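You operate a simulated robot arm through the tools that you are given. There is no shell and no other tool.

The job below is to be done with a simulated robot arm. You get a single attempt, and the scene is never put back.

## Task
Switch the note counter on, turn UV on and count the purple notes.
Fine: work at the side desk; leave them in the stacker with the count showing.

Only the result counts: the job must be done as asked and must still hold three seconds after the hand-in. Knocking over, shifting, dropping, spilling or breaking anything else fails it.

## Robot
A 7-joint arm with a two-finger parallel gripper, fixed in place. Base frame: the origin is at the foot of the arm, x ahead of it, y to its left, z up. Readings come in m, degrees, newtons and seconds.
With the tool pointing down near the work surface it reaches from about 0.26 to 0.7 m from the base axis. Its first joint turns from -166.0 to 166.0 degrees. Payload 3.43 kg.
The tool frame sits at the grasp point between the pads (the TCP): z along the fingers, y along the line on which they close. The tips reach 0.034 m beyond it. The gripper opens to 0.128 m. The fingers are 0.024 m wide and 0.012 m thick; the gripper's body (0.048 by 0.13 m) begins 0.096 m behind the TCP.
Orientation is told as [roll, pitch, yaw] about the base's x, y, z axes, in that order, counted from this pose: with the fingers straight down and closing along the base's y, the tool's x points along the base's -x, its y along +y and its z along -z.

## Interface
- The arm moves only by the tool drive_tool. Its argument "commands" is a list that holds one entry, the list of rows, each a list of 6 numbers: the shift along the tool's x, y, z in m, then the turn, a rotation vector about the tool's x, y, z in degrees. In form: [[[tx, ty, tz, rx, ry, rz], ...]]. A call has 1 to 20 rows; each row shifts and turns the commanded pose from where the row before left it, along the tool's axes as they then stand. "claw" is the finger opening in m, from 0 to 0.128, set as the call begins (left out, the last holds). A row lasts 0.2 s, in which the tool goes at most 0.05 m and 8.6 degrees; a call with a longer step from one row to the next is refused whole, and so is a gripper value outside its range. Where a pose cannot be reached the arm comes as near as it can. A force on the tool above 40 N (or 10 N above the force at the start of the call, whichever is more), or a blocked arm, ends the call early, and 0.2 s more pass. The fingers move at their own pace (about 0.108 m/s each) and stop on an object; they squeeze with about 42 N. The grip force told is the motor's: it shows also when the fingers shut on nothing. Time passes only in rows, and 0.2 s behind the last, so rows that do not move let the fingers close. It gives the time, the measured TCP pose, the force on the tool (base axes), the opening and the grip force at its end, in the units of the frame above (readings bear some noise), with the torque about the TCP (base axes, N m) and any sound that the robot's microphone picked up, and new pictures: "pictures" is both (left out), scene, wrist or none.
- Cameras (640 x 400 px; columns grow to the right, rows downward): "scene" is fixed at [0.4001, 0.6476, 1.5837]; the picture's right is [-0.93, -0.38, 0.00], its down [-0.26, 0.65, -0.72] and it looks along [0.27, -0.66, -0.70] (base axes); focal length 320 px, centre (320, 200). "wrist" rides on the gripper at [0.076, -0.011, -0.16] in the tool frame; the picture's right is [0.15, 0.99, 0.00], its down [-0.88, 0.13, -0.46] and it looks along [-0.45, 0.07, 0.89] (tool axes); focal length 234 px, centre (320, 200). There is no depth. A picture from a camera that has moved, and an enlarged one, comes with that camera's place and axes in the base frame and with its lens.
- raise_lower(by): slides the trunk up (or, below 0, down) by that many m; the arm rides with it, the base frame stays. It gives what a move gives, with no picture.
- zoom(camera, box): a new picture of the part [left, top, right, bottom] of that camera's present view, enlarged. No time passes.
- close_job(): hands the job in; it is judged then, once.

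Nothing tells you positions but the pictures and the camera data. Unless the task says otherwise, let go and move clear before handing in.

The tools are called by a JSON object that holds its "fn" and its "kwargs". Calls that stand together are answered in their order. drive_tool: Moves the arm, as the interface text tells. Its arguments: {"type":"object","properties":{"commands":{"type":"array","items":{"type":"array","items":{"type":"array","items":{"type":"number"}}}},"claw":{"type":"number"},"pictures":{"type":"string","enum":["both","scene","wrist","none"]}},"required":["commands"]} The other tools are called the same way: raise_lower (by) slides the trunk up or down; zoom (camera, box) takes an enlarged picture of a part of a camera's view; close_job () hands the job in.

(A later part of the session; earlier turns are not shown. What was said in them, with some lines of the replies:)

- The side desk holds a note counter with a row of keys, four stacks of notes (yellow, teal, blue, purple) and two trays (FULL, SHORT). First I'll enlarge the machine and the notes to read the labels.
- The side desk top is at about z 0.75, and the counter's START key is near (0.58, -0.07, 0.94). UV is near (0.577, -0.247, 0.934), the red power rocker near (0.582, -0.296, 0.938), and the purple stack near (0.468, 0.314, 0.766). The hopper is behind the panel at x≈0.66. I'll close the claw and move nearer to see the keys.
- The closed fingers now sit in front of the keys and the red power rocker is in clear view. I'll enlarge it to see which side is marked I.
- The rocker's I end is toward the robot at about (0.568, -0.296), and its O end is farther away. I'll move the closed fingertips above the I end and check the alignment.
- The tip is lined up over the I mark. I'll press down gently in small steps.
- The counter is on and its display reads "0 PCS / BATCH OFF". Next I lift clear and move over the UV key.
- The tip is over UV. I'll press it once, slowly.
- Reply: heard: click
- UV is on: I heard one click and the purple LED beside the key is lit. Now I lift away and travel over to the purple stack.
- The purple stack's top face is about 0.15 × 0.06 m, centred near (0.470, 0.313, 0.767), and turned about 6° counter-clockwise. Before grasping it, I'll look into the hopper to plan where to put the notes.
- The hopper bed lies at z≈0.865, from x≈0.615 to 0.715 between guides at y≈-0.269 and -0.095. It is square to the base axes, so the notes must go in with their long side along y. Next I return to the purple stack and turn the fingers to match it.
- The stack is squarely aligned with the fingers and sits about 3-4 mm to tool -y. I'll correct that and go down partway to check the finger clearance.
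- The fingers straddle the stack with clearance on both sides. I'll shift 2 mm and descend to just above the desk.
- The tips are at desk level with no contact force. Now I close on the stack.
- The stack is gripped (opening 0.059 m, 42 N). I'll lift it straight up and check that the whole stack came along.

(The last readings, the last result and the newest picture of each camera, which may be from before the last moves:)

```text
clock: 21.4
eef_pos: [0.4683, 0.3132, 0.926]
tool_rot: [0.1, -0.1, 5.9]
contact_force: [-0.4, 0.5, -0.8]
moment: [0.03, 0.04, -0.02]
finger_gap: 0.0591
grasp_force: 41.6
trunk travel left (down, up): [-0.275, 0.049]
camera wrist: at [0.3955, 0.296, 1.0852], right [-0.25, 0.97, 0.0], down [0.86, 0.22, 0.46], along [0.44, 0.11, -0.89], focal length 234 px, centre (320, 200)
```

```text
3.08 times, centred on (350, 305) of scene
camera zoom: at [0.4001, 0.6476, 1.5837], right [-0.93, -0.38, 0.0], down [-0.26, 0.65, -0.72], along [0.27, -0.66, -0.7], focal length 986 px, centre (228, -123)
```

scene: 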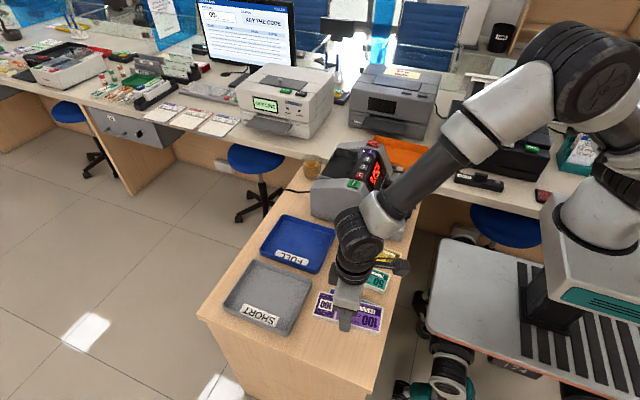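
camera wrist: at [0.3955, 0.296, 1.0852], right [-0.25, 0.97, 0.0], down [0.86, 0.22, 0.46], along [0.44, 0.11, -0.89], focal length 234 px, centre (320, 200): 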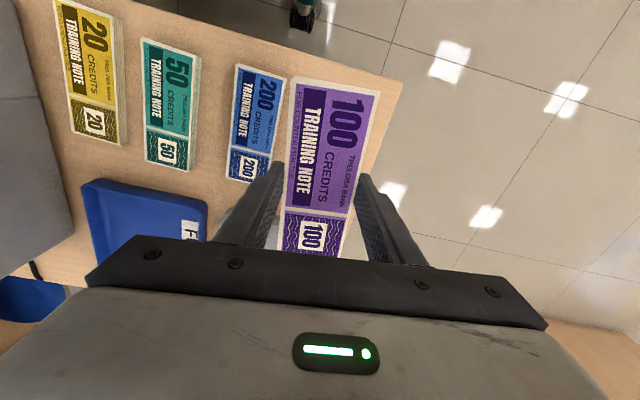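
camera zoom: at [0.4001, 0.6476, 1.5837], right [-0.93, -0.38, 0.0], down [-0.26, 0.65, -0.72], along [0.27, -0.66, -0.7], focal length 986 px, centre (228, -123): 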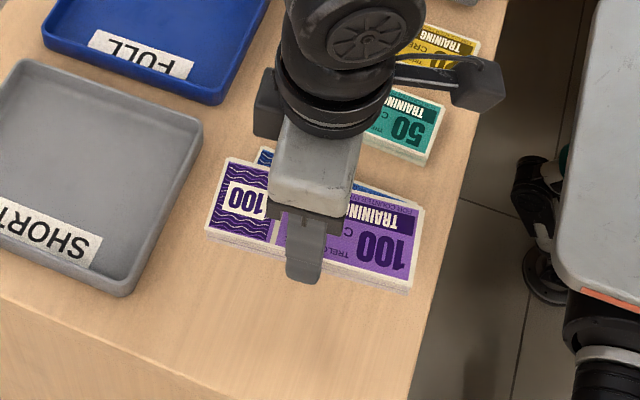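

The whole stack came up level and its neighbours are untouched. Now I raise it and rotate it to yaw -90° so its long side lies along y for the hopper.

{"fn": "drive_tool", "kwargs": {"commands": [[[0, 0, -0.02, 0, 0, 0], [0, 0, -0.02, 0, 0, 4], [0, 0, -0.015, 0, 0, 7], [0, 0, -0.015, 0, 0, 8], [0, 0, -0.015, 0, 0, 8], [0, 0, -0.015, 0, 0, 8], [0, 0, -0.015, 0, 0, 8], [0, 0, -0.015, 0, 0, 8], [0, 0, -0.015, 0, 0, 8], [0, 0, -0.015, 0, 0, 8], [0, 0, 0, 0, 0, 8], [0, 0, 0, 0, 0, 8], [0, 0, 0, 0, 0, 8], [0, 0, 0, 0, 0, 5], [0, 0, 0, 0, 0, 0]]], "pictures": "both"}}

```text
clock: 24.6
eef_pos: [0.4691, 0.3129, 1.0856]
tool_rot: [0.0, -0.1, -90.1]
contact_force: [-0.1, -0.1, -1.5]
moment: [-0.02, -0.04, -0.03]
finger_gap: 0.0592
grasp_force: 42.0
trunk travel left (down, up): [-0.275, 0.049]
camera wrist: at [0.4598, 0.3908, 1.2442], right [0.99, 0.14, 0.0], down [0.13, -0.88, 0.46], along [0.07, -0.45, -0.89], focal length 234 px, centre (320, 200)
```

scene: 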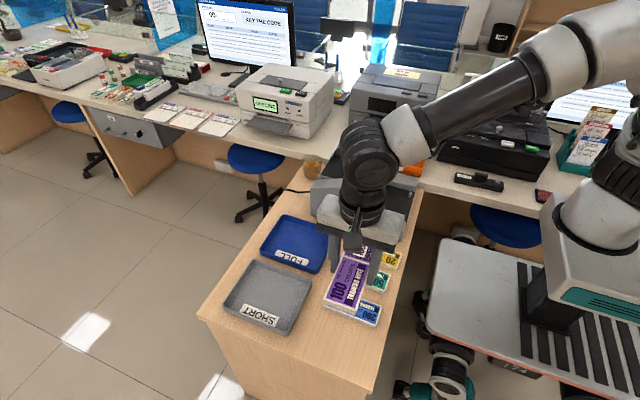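
wrist: 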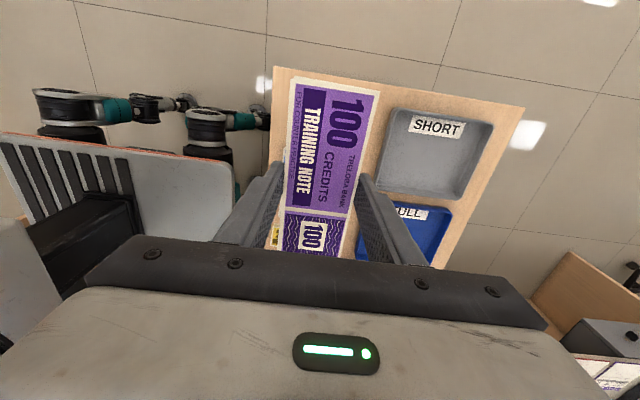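

The notes are now along y. I'll carry them at height to above the hopper.

{"fn": "drive_tool", "kwargs": {"commands": [[[-0.045, 0.0174, 0, 0, 0, 0], [-0.045, 0.0174, 0, 0, 0, 0], [-0.045, 0.0174, 0, 0, 0, 0], [-0.045, 0.0174, 0, 0, 0, 0], [-0.045, 0.0174, 0, 0, 0, 0], [-0.045, 0.0174, 0, 0, 0, 0], [-0.045, 0.0174, 0, 0, 0, 0], [-0.045, 0.0174, 0, 0, 0, 0], [-0.045, 0.0174, 0, 0, 0, 0], [-0.045, 0.0174, 0, 0, 0, 0], [-0.045, 0.0174, 0, 0, 0, 0], [0, 0, 0, 0, 0, 0]]], "pictures": "both"}}

{"fn": "zoom", "kwargs": {"camera": "scene", "box": [290, 60, 430, 220]}}

{"fn": "zoom", "kwargs": {"camera": "wrist", "box": [200, 40, 460, 260]}}

```text
clock: 27.2
eef_pos: [0.6604, -0.1828, 1.0847]
tool_rot: [0.0, 0.0, -90.0]
contact_force: [0.0, -0.3, -0.8]
moment: [0.02, 0.01, -0.04]
finger_gap: 0.0592
grasp_force: 41.6
trunk travel left (down, up): [-0.275, 0.049]
camera wrist: at [0.6506, -0.1051, 1.2431], right [0.99, 0.15, 0.0], down [0.13, -0.88, 0.46], along [0.07, -0.45, -0.89], focal length 234 px, centre (320, 200)
```

scene: 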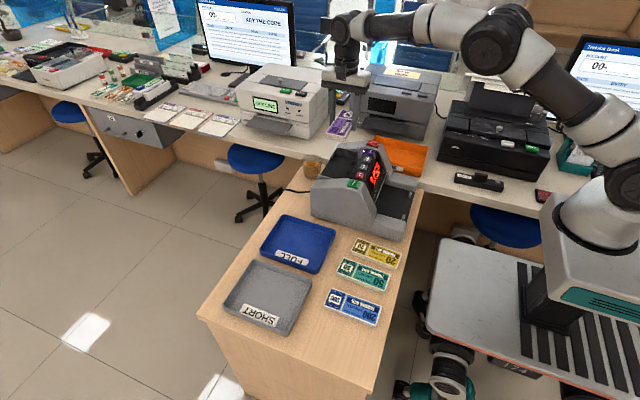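
wrist: 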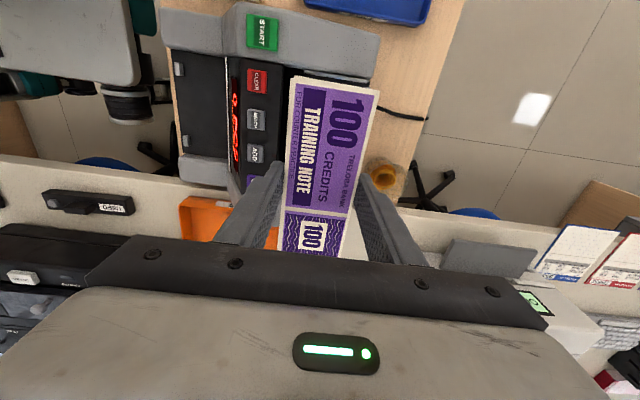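

```text
2.50 times, centred on (360, 140) of scene
camera zoom: at [0.4001, 0.6476, 1.5837], right [-0.93, -0.38, 0.0], down [-0.26, 0.65, -0.72], along [0.27, -0.66, -0.7], focal length 801 px, centre (220, 350)
```

zoom: 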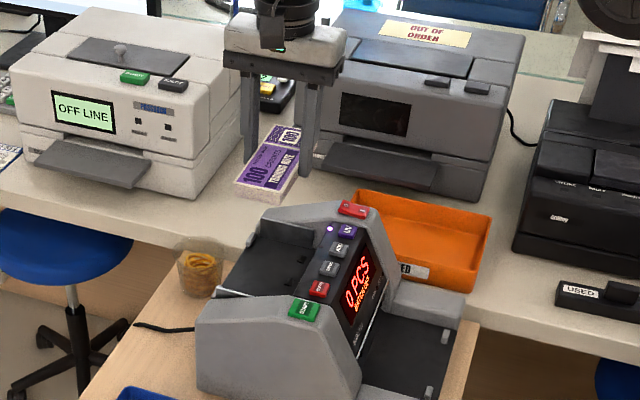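

```text
1.82 times, centred on (330, 150) of wrist
camera zoom: at [0.6506, -0.1051, 1.2431], right [0.99, 0.15, 0.0], down [0.13, -0.88, 0.46], along [0.07, -0.45, -0.89], focal length 426 px, centre (302, 291)
```

zoom: 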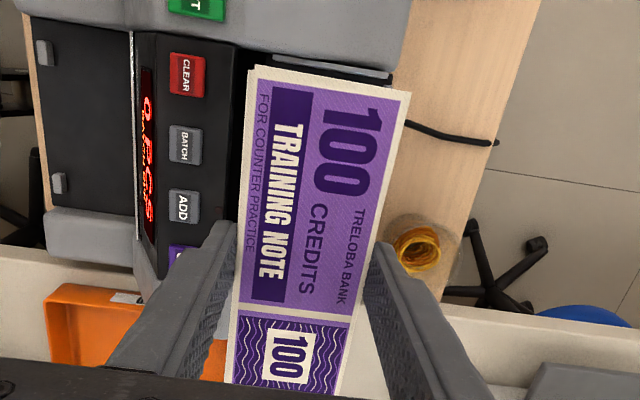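

The stack is over the hopper, and the panel's back edge at x≈0.608 leaves room for the front finger. I'll lower it to just above the guides and check again.

{"fn": "drive_tool", "kwargs": {"commands": [[[0, 0.002, 0.03, 0, 0, 0], [0, 0, 0.03, 0, 0, 0], [0, 0, 0.03, 0, 0, 0], [0, 0, 0.03, 0, 0, 0], [0, 0, 0.02, 0, 0, 0], [0, 0, 0, 0, 0, 0]]], "pictures": "both"}}

{"fn": "zoom", "kwargs": {"camera": "scene", "box": [300, 110, 400, 210]}}

{"fn": "zoom", "kwargs": {"camera": "wrist", "box": [200, 40, 460, 260]}}

```text
clock: 28.6
eef_pos: [0.6626, -0.1825, 0.9448]
tool_rot: [0.0, 0.0, -90.1]
contact_force: [0.4, 0.0, -0.7]
moment: [0.0, 0.01, 0.02]
finger_gap: 0.0589
grasp_force: 42.7
trunk travel left (down, up): [-0.275, 0.049]
camera wrist: at [0.6527, -0.1047, 1.1042], right [0.99, 0.15, 0.0], down [0.13, -0.88, 0.46], along [0.07, -0.45, -0.89], focal length 234 px, centre (320, 200)
```

scene: 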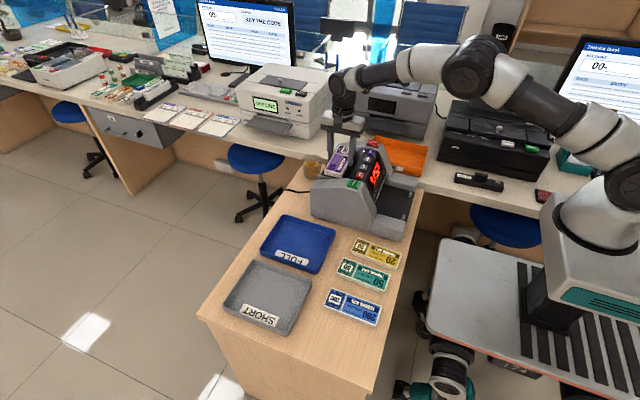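
wrist: 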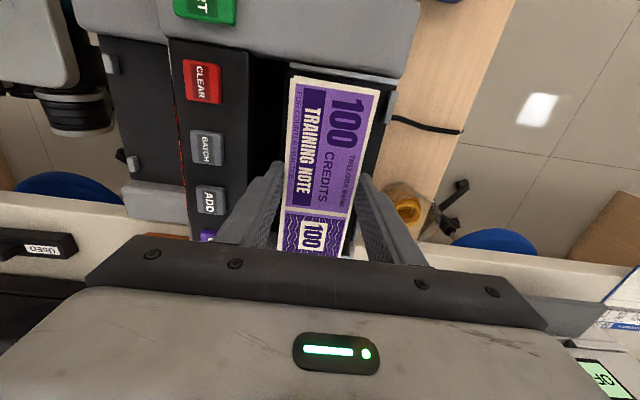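

```text
4.00 times, centred on (350, 160) of scene
camera zoom: at [0.4001, 0.6476, 1.5837], right [-0.93, -0.38, 0.0], down [-0.26, 0.65, -0.72], along [0.27, -0.66, -0.7], focal length 1282 px, centre (200, 360)
```

zoom: 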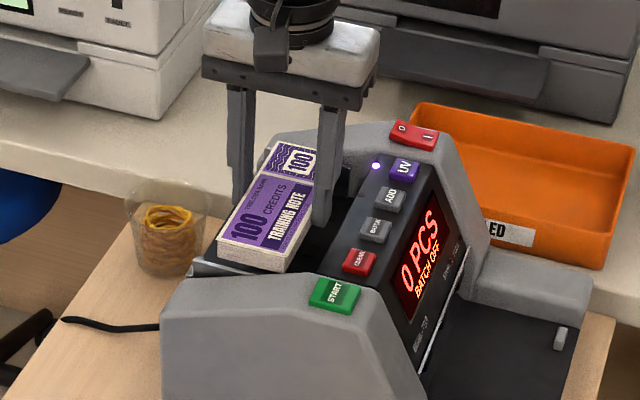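

```text
1.82 times, centred on (330, 150) of wrist
camera zoom: at [0.6527, -0.1047, 1.1042], right [0.99, 0.15, 0.0], down [0.13, -0.88, 0.46], along [0.07, -0.45, -0.89], focal length 426 px, centre (302, 291)
```

zoom: 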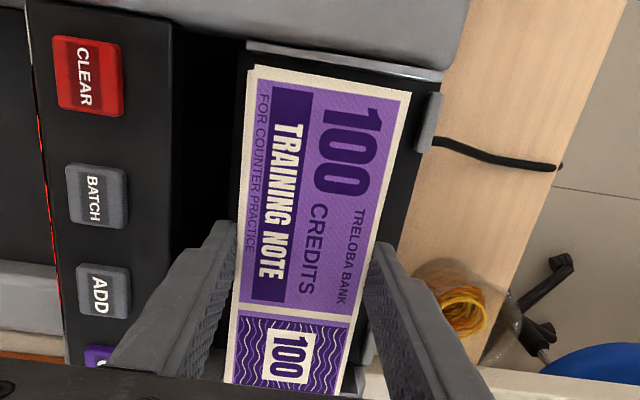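

The alignment is good, with clearance to the panel, guides and rear stops. I'll keep lowering in small steps until the stack is just about on the bed.

{"fn": "drive_tool", "kwargs": {"commands": [[[0, 0, 0.015, 0, 0, 0], [0, 0, 0.01, 0, 0, 0], [0, 0, 0.005, 0, 0, 0], [0, 0, 0.004, 0, 0, 0], [0, 0, 0.003, 0, 0, 0], [0, 0, 0, 0, 0, 0]]], "pictures": "both"}}

{"fn": "zoom", "kwargs": {"camera": "scene", "box": [320, 120, 390, 200]}}

{"fn": "zoom", "kwargs": {"camera": "wrist", "box": [200, 40, 460, 260]}}

```text
clock: 30.0
eef_pos: [0.6628, -0.1818, 0.9102]
tool_rot: [0.2, 0.0, -90.0]
contact_force: [-2.5, -0.4, 12.6]
moment: [0.43, 0.43, 0.0]
finger_gap: 0.059
grasp_force: 42.4
trunk travel left (down, up): [-0.275, 0.049]
camera wrist: at [0.6523, -0.1042, 1.0693], right [0.99, 0.15, 0.0], down [0.13, -0.88, 0.46], along [0.07, -0.45, -0.89], focal length 234 px, centre (320, 200)
```

scene: 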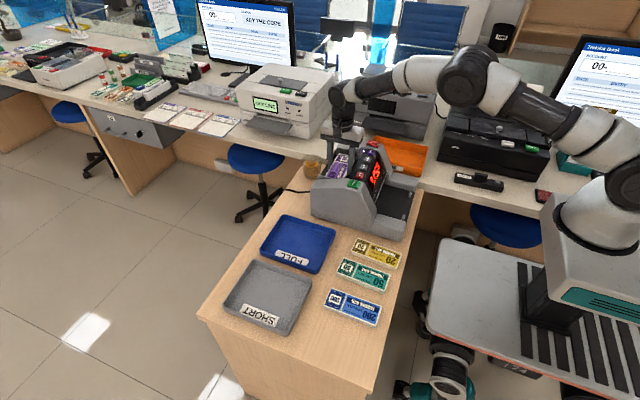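
wrist: 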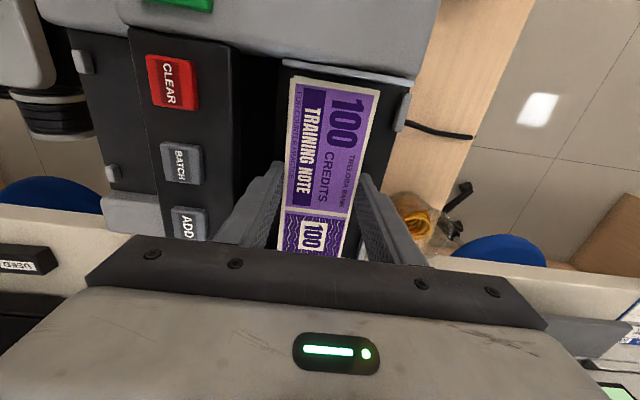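

```text
5.00 times, centred on (355, 160) of scene
camera zoom: at [0.4001, 0.6476, 1.5837], right [-0.93, -0.38, 0.0], down [-0.26, 0.65, -0.72], along [0.27, -0.66, -0.7], focal length 1602 px, centre (145, 400)
```

zoom: 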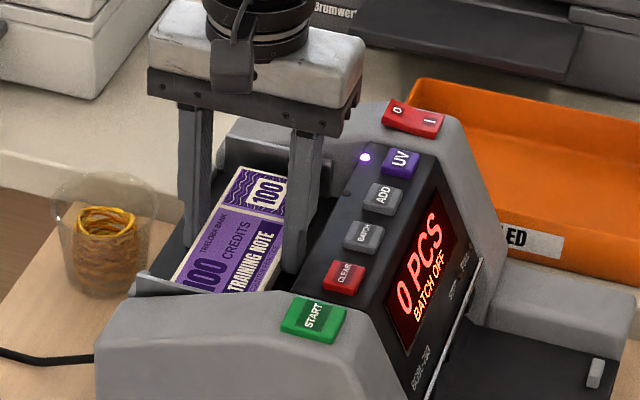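

```text
1.82 times, centred on (330, 150) of wrist
camera zoom: at [0.6523, -0.1042, 1.0693], right [0.99, 0.15, 0.0], down [0.13, -0.88, 0.46], along [0.07, -0.45, -0.89], focal length 426 px, centre (302, 291)
```

zoom: 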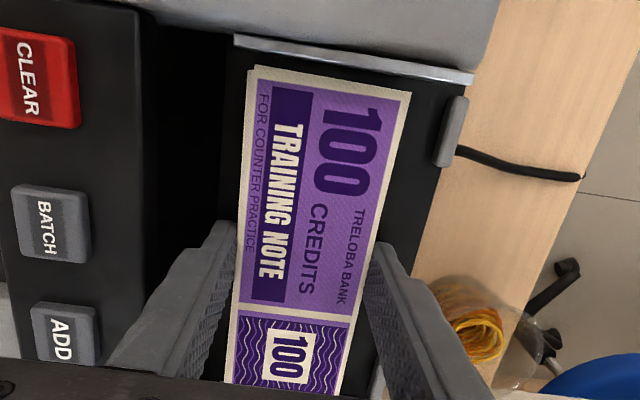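

The stack has touched down, with about 12 N of upward contact near its front edge. I'll ease off 2 mm and open the fingers slightly to release it.

{"fn": "drive_tool", "kwargs": {"commands": [[[0, 0, -0.002, 0, 0, 0], [0, 0, 0, 0, 0, 0]]], "pictures": "none"}}

{"fn": "drive_tool", "kwargs": {"commands": [[[0, 0, 0, 0, 0, 0], [0, 0, 0, 0, 0, 0], [0, 0, 0, 0, 0, 0]]], "claw": 0.07, "pictures": "both"}}

{"fn": "zoom", "kwargs": {"camera": "wrist", "box": [200, 40, 460, 260]}}

{"fn": "zoom", "kwargs": {"camera": "scene", "box": [320, 120, 390, 200]}}

```text
clock: 30.6
eef_pos: [0.6639, -0.1817, 0.9099]
tool_rot: [0.0, 0.0, -90.0]
contact_force: [-0.5, 0.8, 2.6]
moment: [-0.08, -0.1, -0.03]
finger_gap: 0.0592
grasp_force: 42.0
trunk travel left (down, up): [-0.275, 0.049]
```

```text
clock: 31.4
eef_pos: [0.6628, -0.1819, 0.9098]
tool_rot: [0.1, 0.0, -89.9]
contact_force: [-0.3, -0.1, 0.5]
moment: [0.0, -0.04, 0.0]
finger_gap: 0.0701
grasp_force: 0.0
trunk travel left (down, up): [-0.275, 0.049]
camera wrist: at [0.653, -0.1045, 1.0695], right [0.99, 0.15, 0.0], down [0.13, -0.88, 0.46], along [0.07, -0.45, -0.89], focal length 234 px, centre (320, 200)
```

scene: 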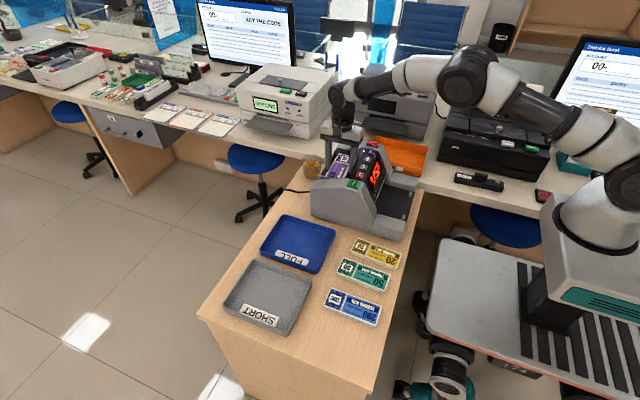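
wrist: 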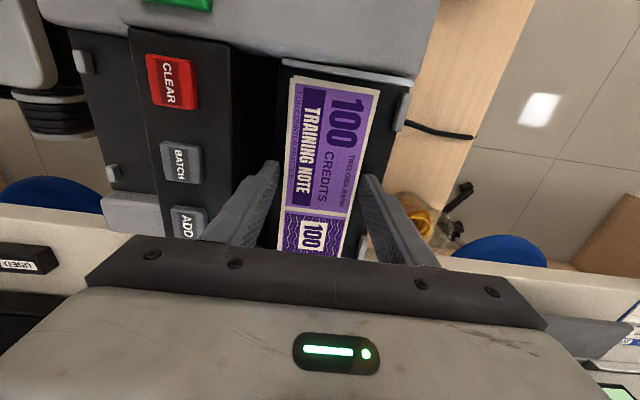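

```text
1.82 times, centred on (330, 150) of wrist
camera zoom: at [0.653, -0.1045, 1.0695], right [0.99, 0.15, 0.0], down [0.13, -0.88, 0.46], along [0.07, -0.45, -0.89], focal length 426 px, centre (302, 291)
```

zoom: 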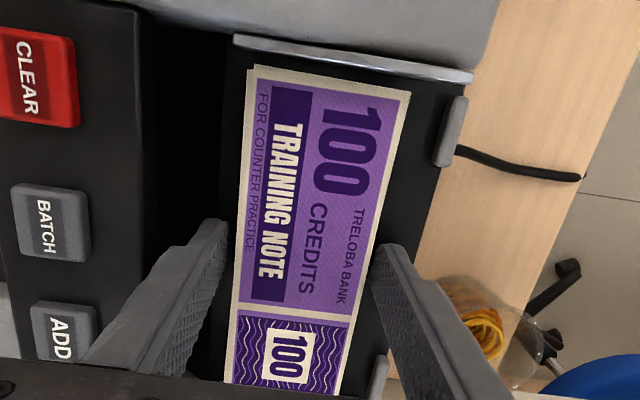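

```text
5.00 times, centred on (355, 160) of scene
camera zoom: at [0.4001, 0.6476, 1.5837], right [-0.93, -0.38, 0.0], down [-0.26, 0.65, -0.72], along [0.27, -0.66, -0.7], focal length 1602 px, centre (145, 400)
```

zoom: 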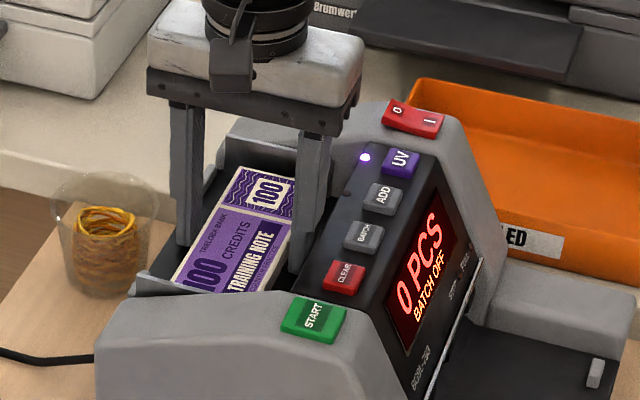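

The stack lies flat and square in the hopper, and it didn't shift on release. I'll lift straight up, close the fingers and move over START.

{"fn": "drive_tool", "kwargs": {"commands": [[[0, 0, -0.01, 0, 0, 0], [0, 0, -0.02, 0, 0, 0], [0, 0, -0.03, 0, 0, 0], [0, 0, -0.03, 0, 0, 0], [0, 0, -0.03, 0, 0, 0], [0, 0, 0, 0, 0, 0]]], "pictures": "both"}}

{"fn": "zoom", "kwargs": {"camera": "wrist", "box": [200, 0, 460, 260]}}

{"fn": "zoom", "kwargs": {"camera": "scene", "box": [310, 120, 400, 200]}}

```text
clock: 32.8
eef_pos: [0.6629, -0.1818, 1.0307]
tool_rot: [0.0, 0.0, -89.9]
contact_force: [-0.3, -0.5, -0.1]
moment: [0.01, -0.03, -0.02]
finger_gap: 0.07
grasp_force: 0.0
trunk travel left (down, up): [-0.275, 0.049]
camera wrist: at [0.6527, -0.105, 1.1899], right [0.99, 0.15, 0.0], down [0.13, -0.88, 0.46], along [0.07, -0.45, -0.89], focal length 234 px, centre (320, 200)
```

scene: 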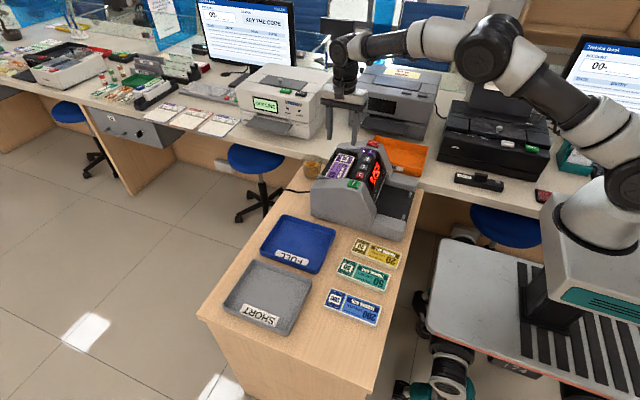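
wrist: 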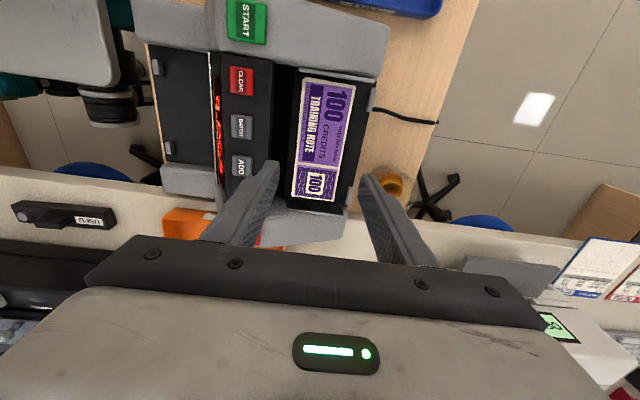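

```text
1.54 times, centred on (330, 130) of wrist
camera zoom: at [0.6527, -0.105, 1.1899], right [0.99, 0.15, 0.0], down [0.13, -0.88, 0.46], along [0.07, -0.45, -0.89], focal length 360 px, centre (305, 308)
```

zoom: 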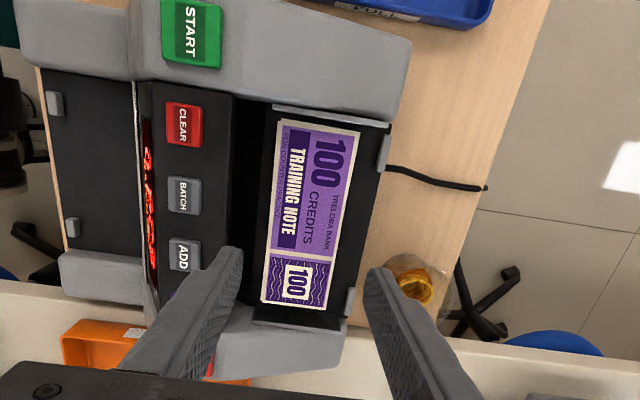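

```text
5.00 times, centred on (355, 160) of scene
camera zoom: at [0.4001, 0.6476, 1.5837], right [-0.93, -0.38, 0.0], down [-0.26, 0.65, -0.72], along [0.27, -0.66, -0.7], focal length 1602 px, centre (145, 400)
```

zoom: 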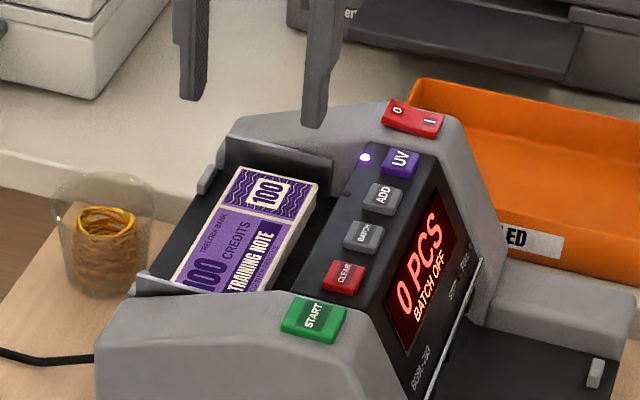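

The notes sit squarely in the hopper. I'll move over START at about (0.581, -0.069) with the fingers closed.

{"fn": "drive_tool", "kwargs": {"commands": [[[0.028, -0.0205, 0, 0, 0, 0], [0.028, -0.0205, 0, 0, 0, 0], [0.028, -0.0205, 0, 0, 0, 0], [0.028, -0.0205, 0, 0, 0, 0], [0, 0, 0.015, 0, 0, 0], [0, 0, 0, 0, 0, 0]]], "claw": 0.0, "pictures": "both"}}

{"fn": "zoom", "kwargs": {"camera": "wrist", "box": [260, 110, 380, 210]}}

{"fn": "zoom", "kwargs": {"camera": "scene", "box": [310, 100, 400, 200]}}

```text
clock: 34.2
eef_pos: [0.5799, -0.0706, 1.015]
tool_rot: [0.0, 0.0, -90.1]
contact_force: [0.2, -0.1, 0.0]
moment: [-0.04, 0.0, -0.01]
finger_gap: 0.0
grasp_force: 32.8
trunk travel left (down, up): [-0.275, 0.049]
camera wrist: at [0.5707, 0.0084, 1.1739], right [0.99, 0.15, 0.0], down [0.13, -0.88, 0.46], along [0.07, -0.45, -0.89], focal length 234 px, centre (320, 200)
```

scene: 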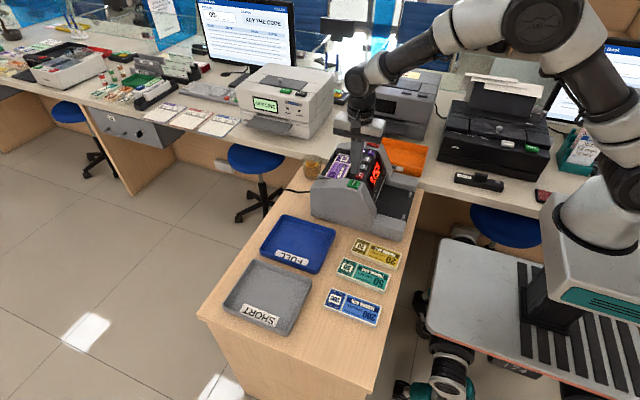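
wrist: 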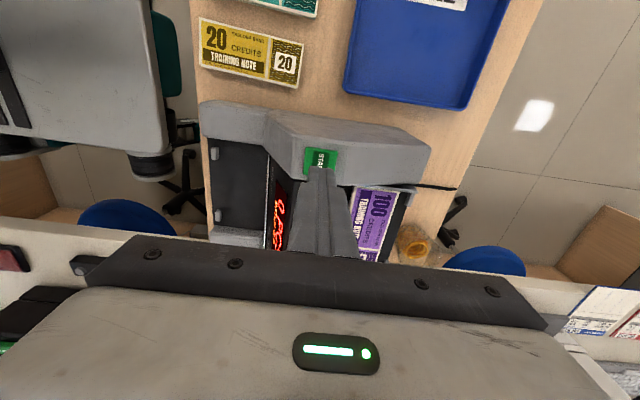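

```text
4.00 times, centred on (320, 160) of wrist
camera zoom: at [0.5707, 0.0084, 1.1739], right [0.99, 0.15, 0.0], down [0.13, -0.88, 0.46], along [0.07, -0.45, -0.89], focal length 937 px, centre (320, 360)
```

zoom: 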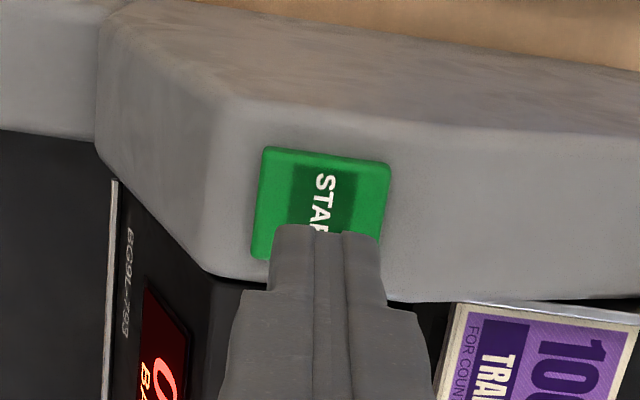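

```text
4.00 times, centred on (355, 150) of scene
camera zoom: at [0.4001, 0.6476, 1.5837], right [-0.93, -0.38, 0.0], down [-0.26, 0.65, -0.72], along [0.27, -0.66, -0.7], focal length 1282 px, centre (180, 400)
```

zoom: 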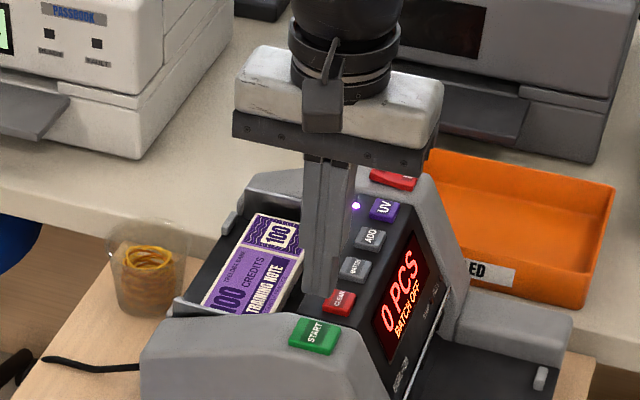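

START's centre is near (0.582, -0.066). I'll shift 3 mm and press once.

{"fn": "drive_tool", "kwargs": {"commands": [[[0.003, 0.001, 0.015, 0, 0, 0], [0, 0, 0.015, 0, 0, 0], [0, 0, 0.007, 0, 0, 0], [0, 0, 0.003, 0, 0, 0], [0, 0, 0.003, 0, 0, 0], [0, 0, 0, 0, 0, 0]]], "pictures": "both"}}

{"fn": "zoom", "kwargs": {"camera": "scene", "box": [310, 120, 430, 220]}}

```text
clock: 35.6
eef_pos: [0.5827, -0.0659, 0.9721]
tool_rot: [0.0, 0.1, -90.0]
contact_force: [0.4, 0.1, 0.6]
moment: [0.03, 0.02, 0.01]
finger_gap: 0.0
grasp_force: 32.6
trunk travel left (down, up): [-0.275, 0.049]
camera wrist: at [0.5719, 0.0112, 1.1316], right [0.99, 0.15, 0.0], down [0.13, -0.88, 0.46], along [0.07, -0.45, -0.89], focal length 234 px, centre (320, 200)
```

scene: 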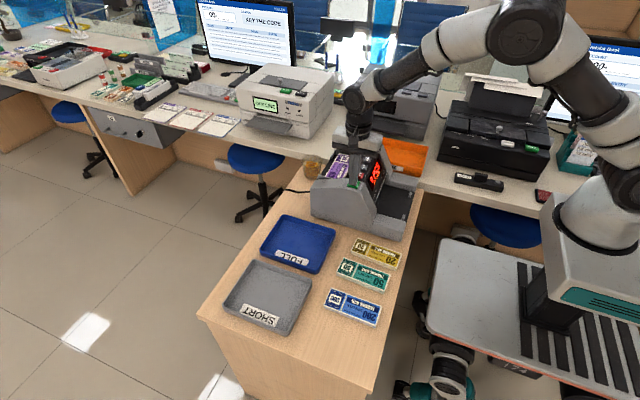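
wrist: 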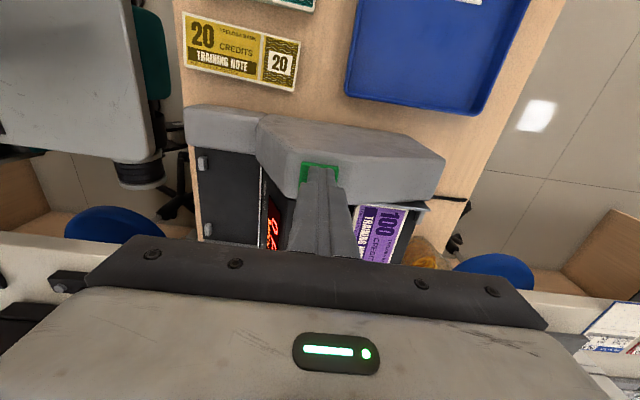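

```text
4.00 times, centred on (370, 170) of scene
camera zoom: at [0.4001, 0.6476, 1.5837], right [-0.93, -0.38, 0.0], down [-0.26, 0.65, -0.72], along [0.27, -0.66, -0.7], focal length 1282 px, centre (120, 320)
```

zoom: 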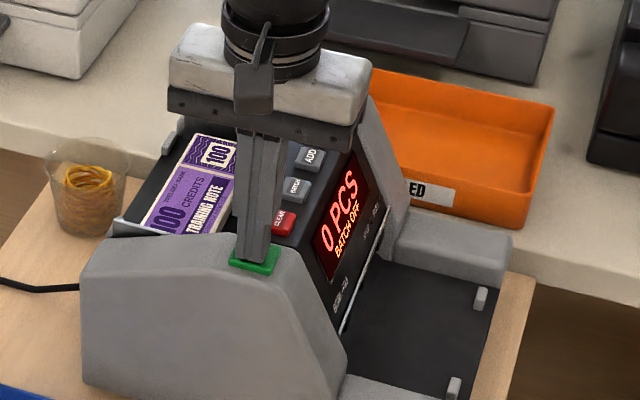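

There's no click yet and the tip is only just at the key. I'll press 1 mm at a time.

{"fn": "drive_tool", "kwargs": {"commands": [[[0, 0, 0.001, 0, 0, 0], [0, 0, 0.001, 0, 0, 0], [0, 0, 0, 0, 0, 0]]], "pictures": "scene"}}

```text
clock: 36.4
eef_pos: [0.5826, -0.0664, 0.9699]
tool_rot: [0.1, 0.0, -90.0]
contact_force: [-0.4, 0.8, 1.1]
moment: [-0.02, 0.04, 0.04]
finger_gap: 0.0002
grasp_force: 33.2
trunk travel left (down, up): [-0.275, 0.049]
heard: click
```

scene: 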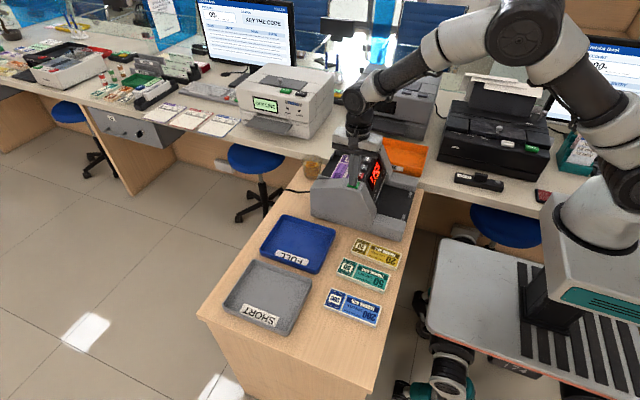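

START clicked. I'll release the key by lifting straight up and watch the machine count.

{"fn": "drive_tool", "kwargs": {"commands": [[[0, 0, -0.01, 0, 0, 0], [0, 0, -0.025, 0, 0, 0], [0, 0, -0.035, 0, 0, 0], [0, 0, -0.035, 0, 0, 0], [0, 0, 0, 0, 0, 0], [0, 0, 0, 0, 0, 0]]], "pictures": "both"}}

{"fn": "zoom", "kwargs": {"camera": "scene", "box": [310, 120, 430, 220]}}

```text
clock: 37.8
eef_pos: [0.5816, -0.0667, 1.076]
tool_rot: [0.0, 0.0, -90.0]
contact_force: [-0.1, 0.4, 0.0]
moment: [-0.01, 0.0, 0.01]
finger_gap: 0.0
grasp_force: 33.4
trunk travel left (down, up): [-0.275, 0.049]
camera wrist: at [0.572, 0.0111, 1.2348], right [0.99, 0.15, 0.0], down [0.13, -0.88, 0.46], along [0.07, -0.45, -0.89], focal length 234 px, centre (320, 200)
```

scene: 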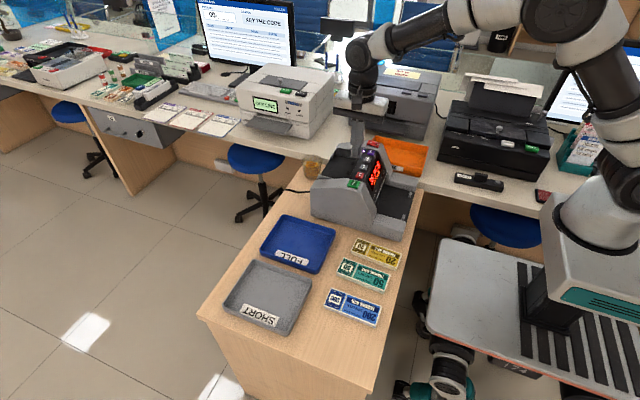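
wrist: 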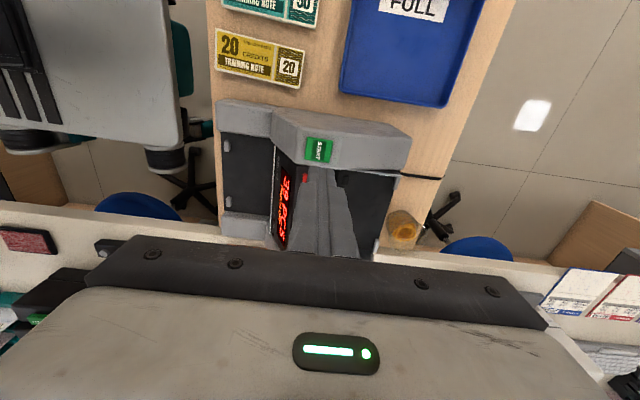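

```text
4.00 times, centred on (370, 170) of scene
camera zoom: at [0.4001, 0.6476, 1.5837], right [-0.93, -0.38, 0.0], down [-0.26, 0.65, -0.72], along [0.27, -0.66, -0.7], focal length 1282 px, centre (120, 320)
```

zoom: 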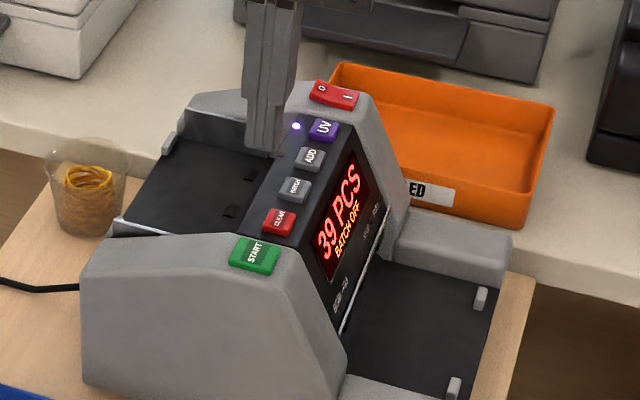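

It's counting: the display shows 39 PCS so far and UV is still lit. I'll move up and clear while it finishes.

{"fn": "drive_tool", "kwargs": {"commands": [[[0, 0, -0.03, 0, 0, 0], [0, 0, -0.03, 0, 0, 0], [0, -0.03, -0.02, 0, 0, 0], [0, -0.03, 0, 0, 0, 0], [0, -0.03, 0, 0, 0, 0], [0, 0, 0, 0, 0, 0], [0, 0, 0, 0, 0, 0], [0, 0, 0, 0, 0, 0], [0, 0, 0, 0, 0, 0], [0, 0, 0, 0, 0, 0]]], "pictures": "both"}}

{"fn": "zoom", "kwargs": {"camera": "scene", "box": [310, 120, 430, 220]}}

```text
clock: 40.0
eef_pos: [0.4917, -0.0666, 1.1554]
tool_rot: [0.0, 0.0, -90.0]
contact_force: [0.7, -0.2, -0.2]
moment: [0.02, -0.03, 0.01]
finger_gap: 0.0
grasp_force: 33.1
trunk travel left (down, up): [-0.275, 0.049]
camera wrist: at [0.482, 0.0109, 1.3149], right [0.99, 0.15, 0.0], down [0.13, -0.88, 0.46], along [0.07, -0.45, -0.89], focal length 234 px, centre (320, 200)
```

scene: 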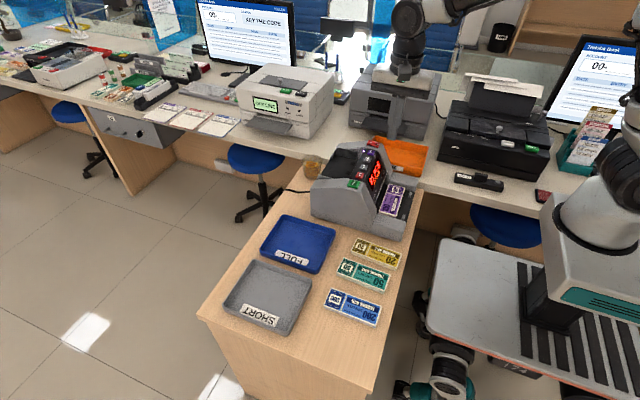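
wrist: 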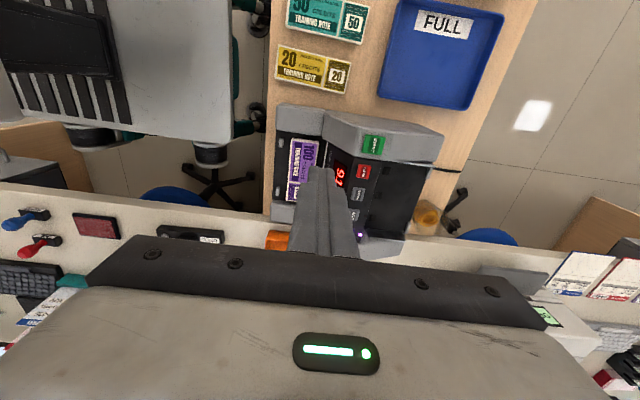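

```text
4.00 times, centred on (370, 170) of scene
camera zoom: at [0.4001, 0.6476, 1.5837], right [-0.93, -0.38, 0.0], down [-0.26, 0.65, -0.72], along [0.27, -0.66, -0.7], focal length 1282 px, centre (120, 320)
```

zoom: 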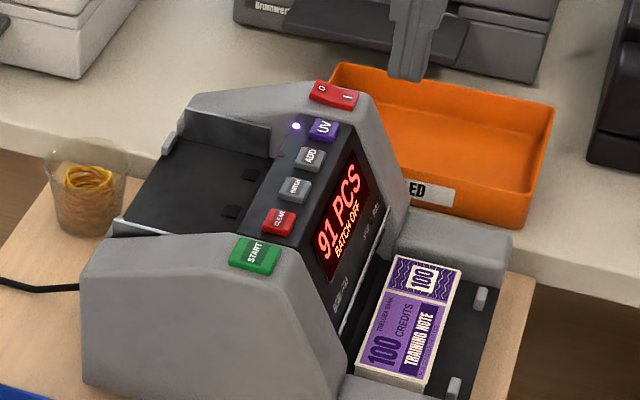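

The display shows 91 PCS and the purple notes are in the stacker. I'll wait a moment to make sure the count is final, and move the arm further clear.

{"fn": "drive_tool", "kwargs": {"commands": [[[-0.03, -0.03, -0.01, 0, 0, 0], [-0.03, -0.03, -0.01, 0, 0, 0], [0, 0, 0, 0, 0, 0], [0, 0, 0, 0, 0, 0], [0, 0, 0, 0, 0, 0], [0, 0, 0, 0, 0, 0], [0, 0, 0, 0, 0, 0], [0, 0, 0, 0, 0, 0], [0, 0, 0, 0, 0, 0], [0, 0, 0, 0, 0, 0], [0, 0, 0, 0, 0, 0], [0, 0, 0, 0, 0, 0]]], "pictures": "both"}}

{"fn": "zoom", "kwargs": {"camera": "scene", "box": [350, 140, 430, 220]}}

{"fn": "zoom", "kwargs": {"camera": "scene", "box": [200, 120, 440, 370]}}

```text
clock: 42.6
eef_pos: [0.4336, -0.1269, 1.1753]
tool_rot: [0.0, 0.0, -90.1]
contact_force: [-0.2, 0.1, 0.3]
moment: [0.0, 0.01, 0.0]
finger_gap: 0.0001
grasp_force: 32.6
trunk travel left (down, up): [-0.275, 0.049]
camera wrist: at [0.4227, -0.0502, 1.3342], right [0.99, 0.15, 0.0], down [0.13, -0.88, 0.46], along [0.07, -0.45, -0.89], focal length 234 px, centre (320, 200)
```

scene: 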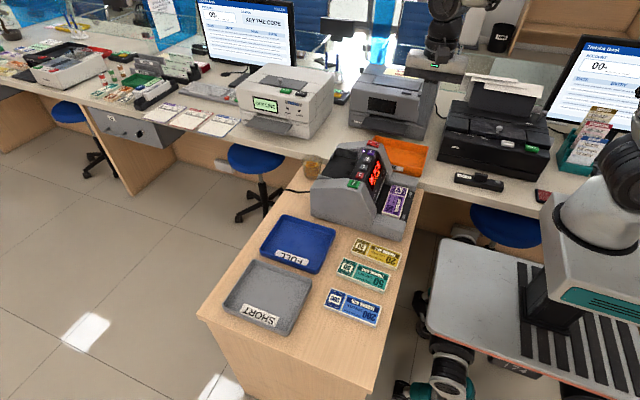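
wrist: 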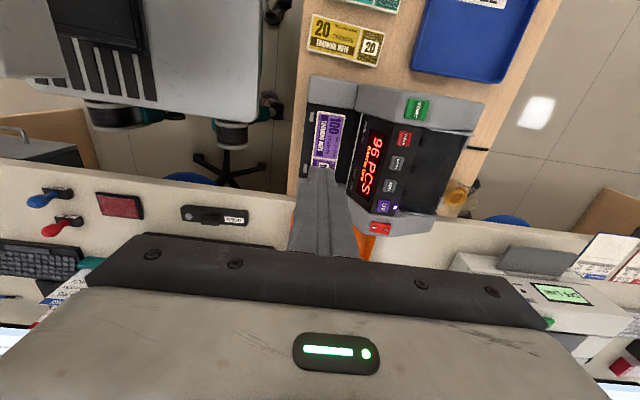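

```text
5.00 times, centred on (390, 180) of scene
camera zoom: at [0.4001, 0.6476, 1.5837], right [-0.93, -0.38, 0.0], down [-0.26, 0.65, -0.72], along [0.27, -0.66, -0.7], focal length 1602 px, centre (-30, 300)
```

zoom: 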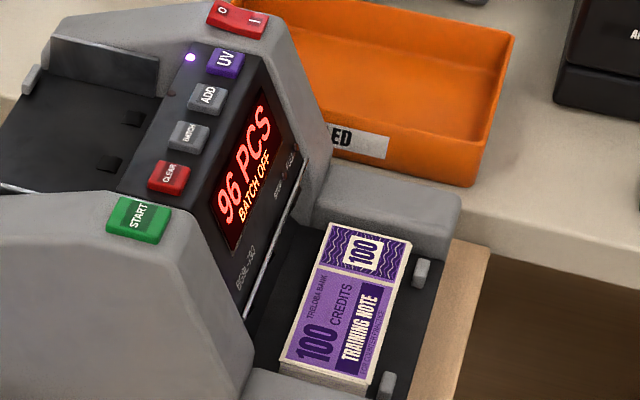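

```text
1.60 times, centred on (320, 245) of scene
camera zoom: at [0.4001, 0.6476, 1.5837], right [-0.93, -0.38, 0.0], down [-0.26, 0.65, -0.72], along [0.27, -0.66, -0.7], focal length 513 px, centre (320, 128)
```

zoom: 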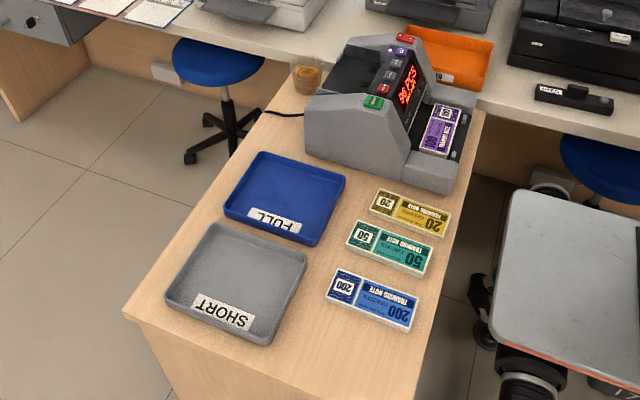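

The count moved on to 96 PCS. I'll wait a bit more to confirm that it has settled.

{"fn": "drive_tool", "kwargs": {"commands": [[[0, 0, 0, 0, 0, 0], [0, 0, 0, 0, 0, 0], [0, 0, 0, 0, 0, 0], [0, 0, 0, 0, 0, 0], [0, 0, 0, 0, 0, 0], [0, 0, 0, 0, 0, 0], [0, 0, 0, 0, 0, 0], [0, 0, 0, 0, 0, 0], [0, 0, 0, 0, 0, 0], [0, 0, 0, 0, 0, 0]]], "pictures": "both"}}

{"fn": "zoom", "kwargs": {"camera": "scene", "box": [310, 130, 430, 220]}}

{"fn": "zoom", "kwargs": {"camera": "wrist", "box": [290, 60, 490, 240]}}

```text
clock: 44.8
eef_pos: [0.4327, -0.1276, 1.1754]
tool_rot: [0.0, 0.2, -90.0]
contact_force: [-0.2, 0.0, 0.1]
moment: [0.0, 0.04, 0.01]
finger_gap: 0.0
grasp_force: 32.5
trunk travel left (down, up): [-0.275, 0.049]
camera wrist: at [0.4227, -0.0502, 1.3342], right [0.99, 0.15, 0.0], down [0.13, -0.88, 0.46], along [0.07, -0.45, -0.89], focal length 234 px, centre (320, 200)
```

scene: 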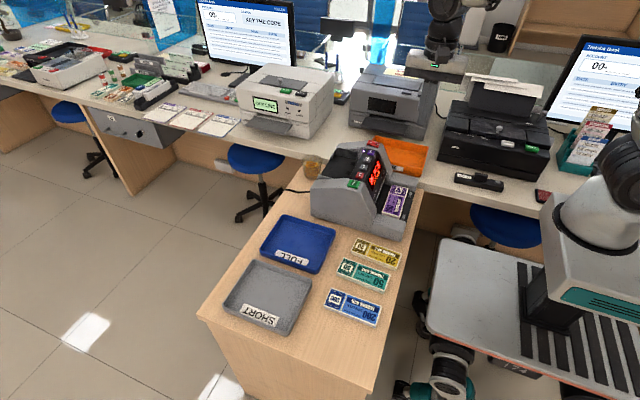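
wrist: 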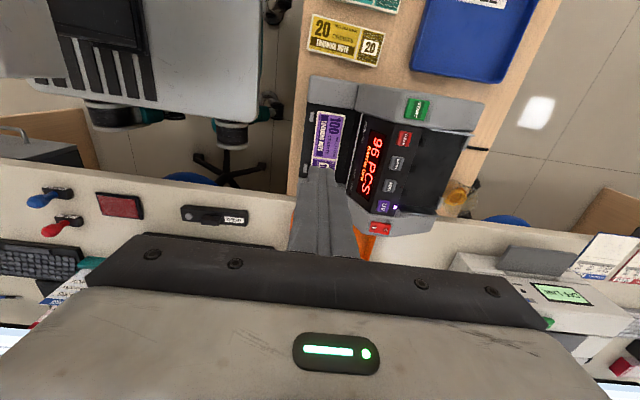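

```text
4.44 times, centred on (370, 175) of scene
camera zoom: at [0.4001, 0.6476, 1.5837], right [-0.93, -0.38, 0.0], down [-0.26, 0.65, -0.72], along [0.27, -0.66, -0.7], focal length 1424 px, centre (98, 311)
```

zoom: 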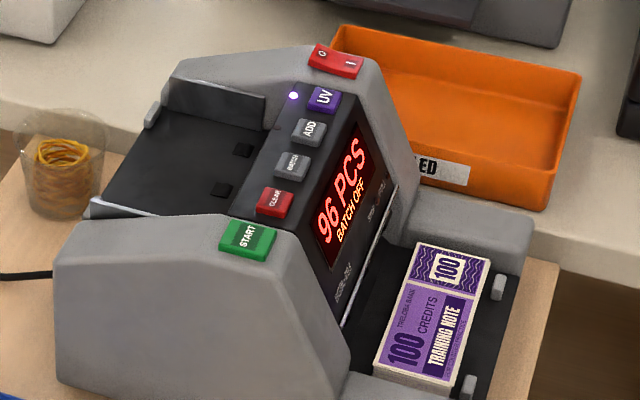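

```text
2.22 times, centred on (390, 150) of wrist
camera zoom: at [0.4227, -0.0502, 1.3342], right [0.99, 0.15, 0.0], down [0.13, -0.88, 0.46], along [0.07, -0.45, -0.89], focal length 520 px, centre (164, 311)
```

zoom: 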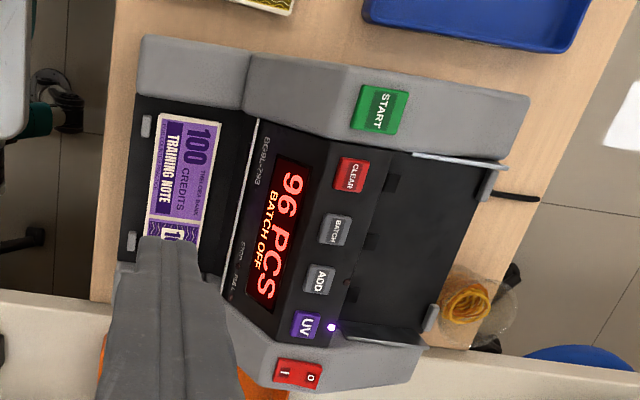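

The display holds at 96 PCS, the UV LED is lit, the hopper is empty and the purple notes lie in the stacker. Nothing else has moved and the arm is clear, so I'm handing in.

{"fn": "close_job", "kwargs": {}}

```text
The job is handed in.
```

The note counter is on with UV lit, and it counted **96 purple notes**. They are in the stacker with "96 PCS" still showing on the display.

The display held at 96 for over two seconds before I handed the job in, and the hopper was empty. The other stacks, the trays and everything else on the side desk looked undisturbed, and the arm is clear of the machine.
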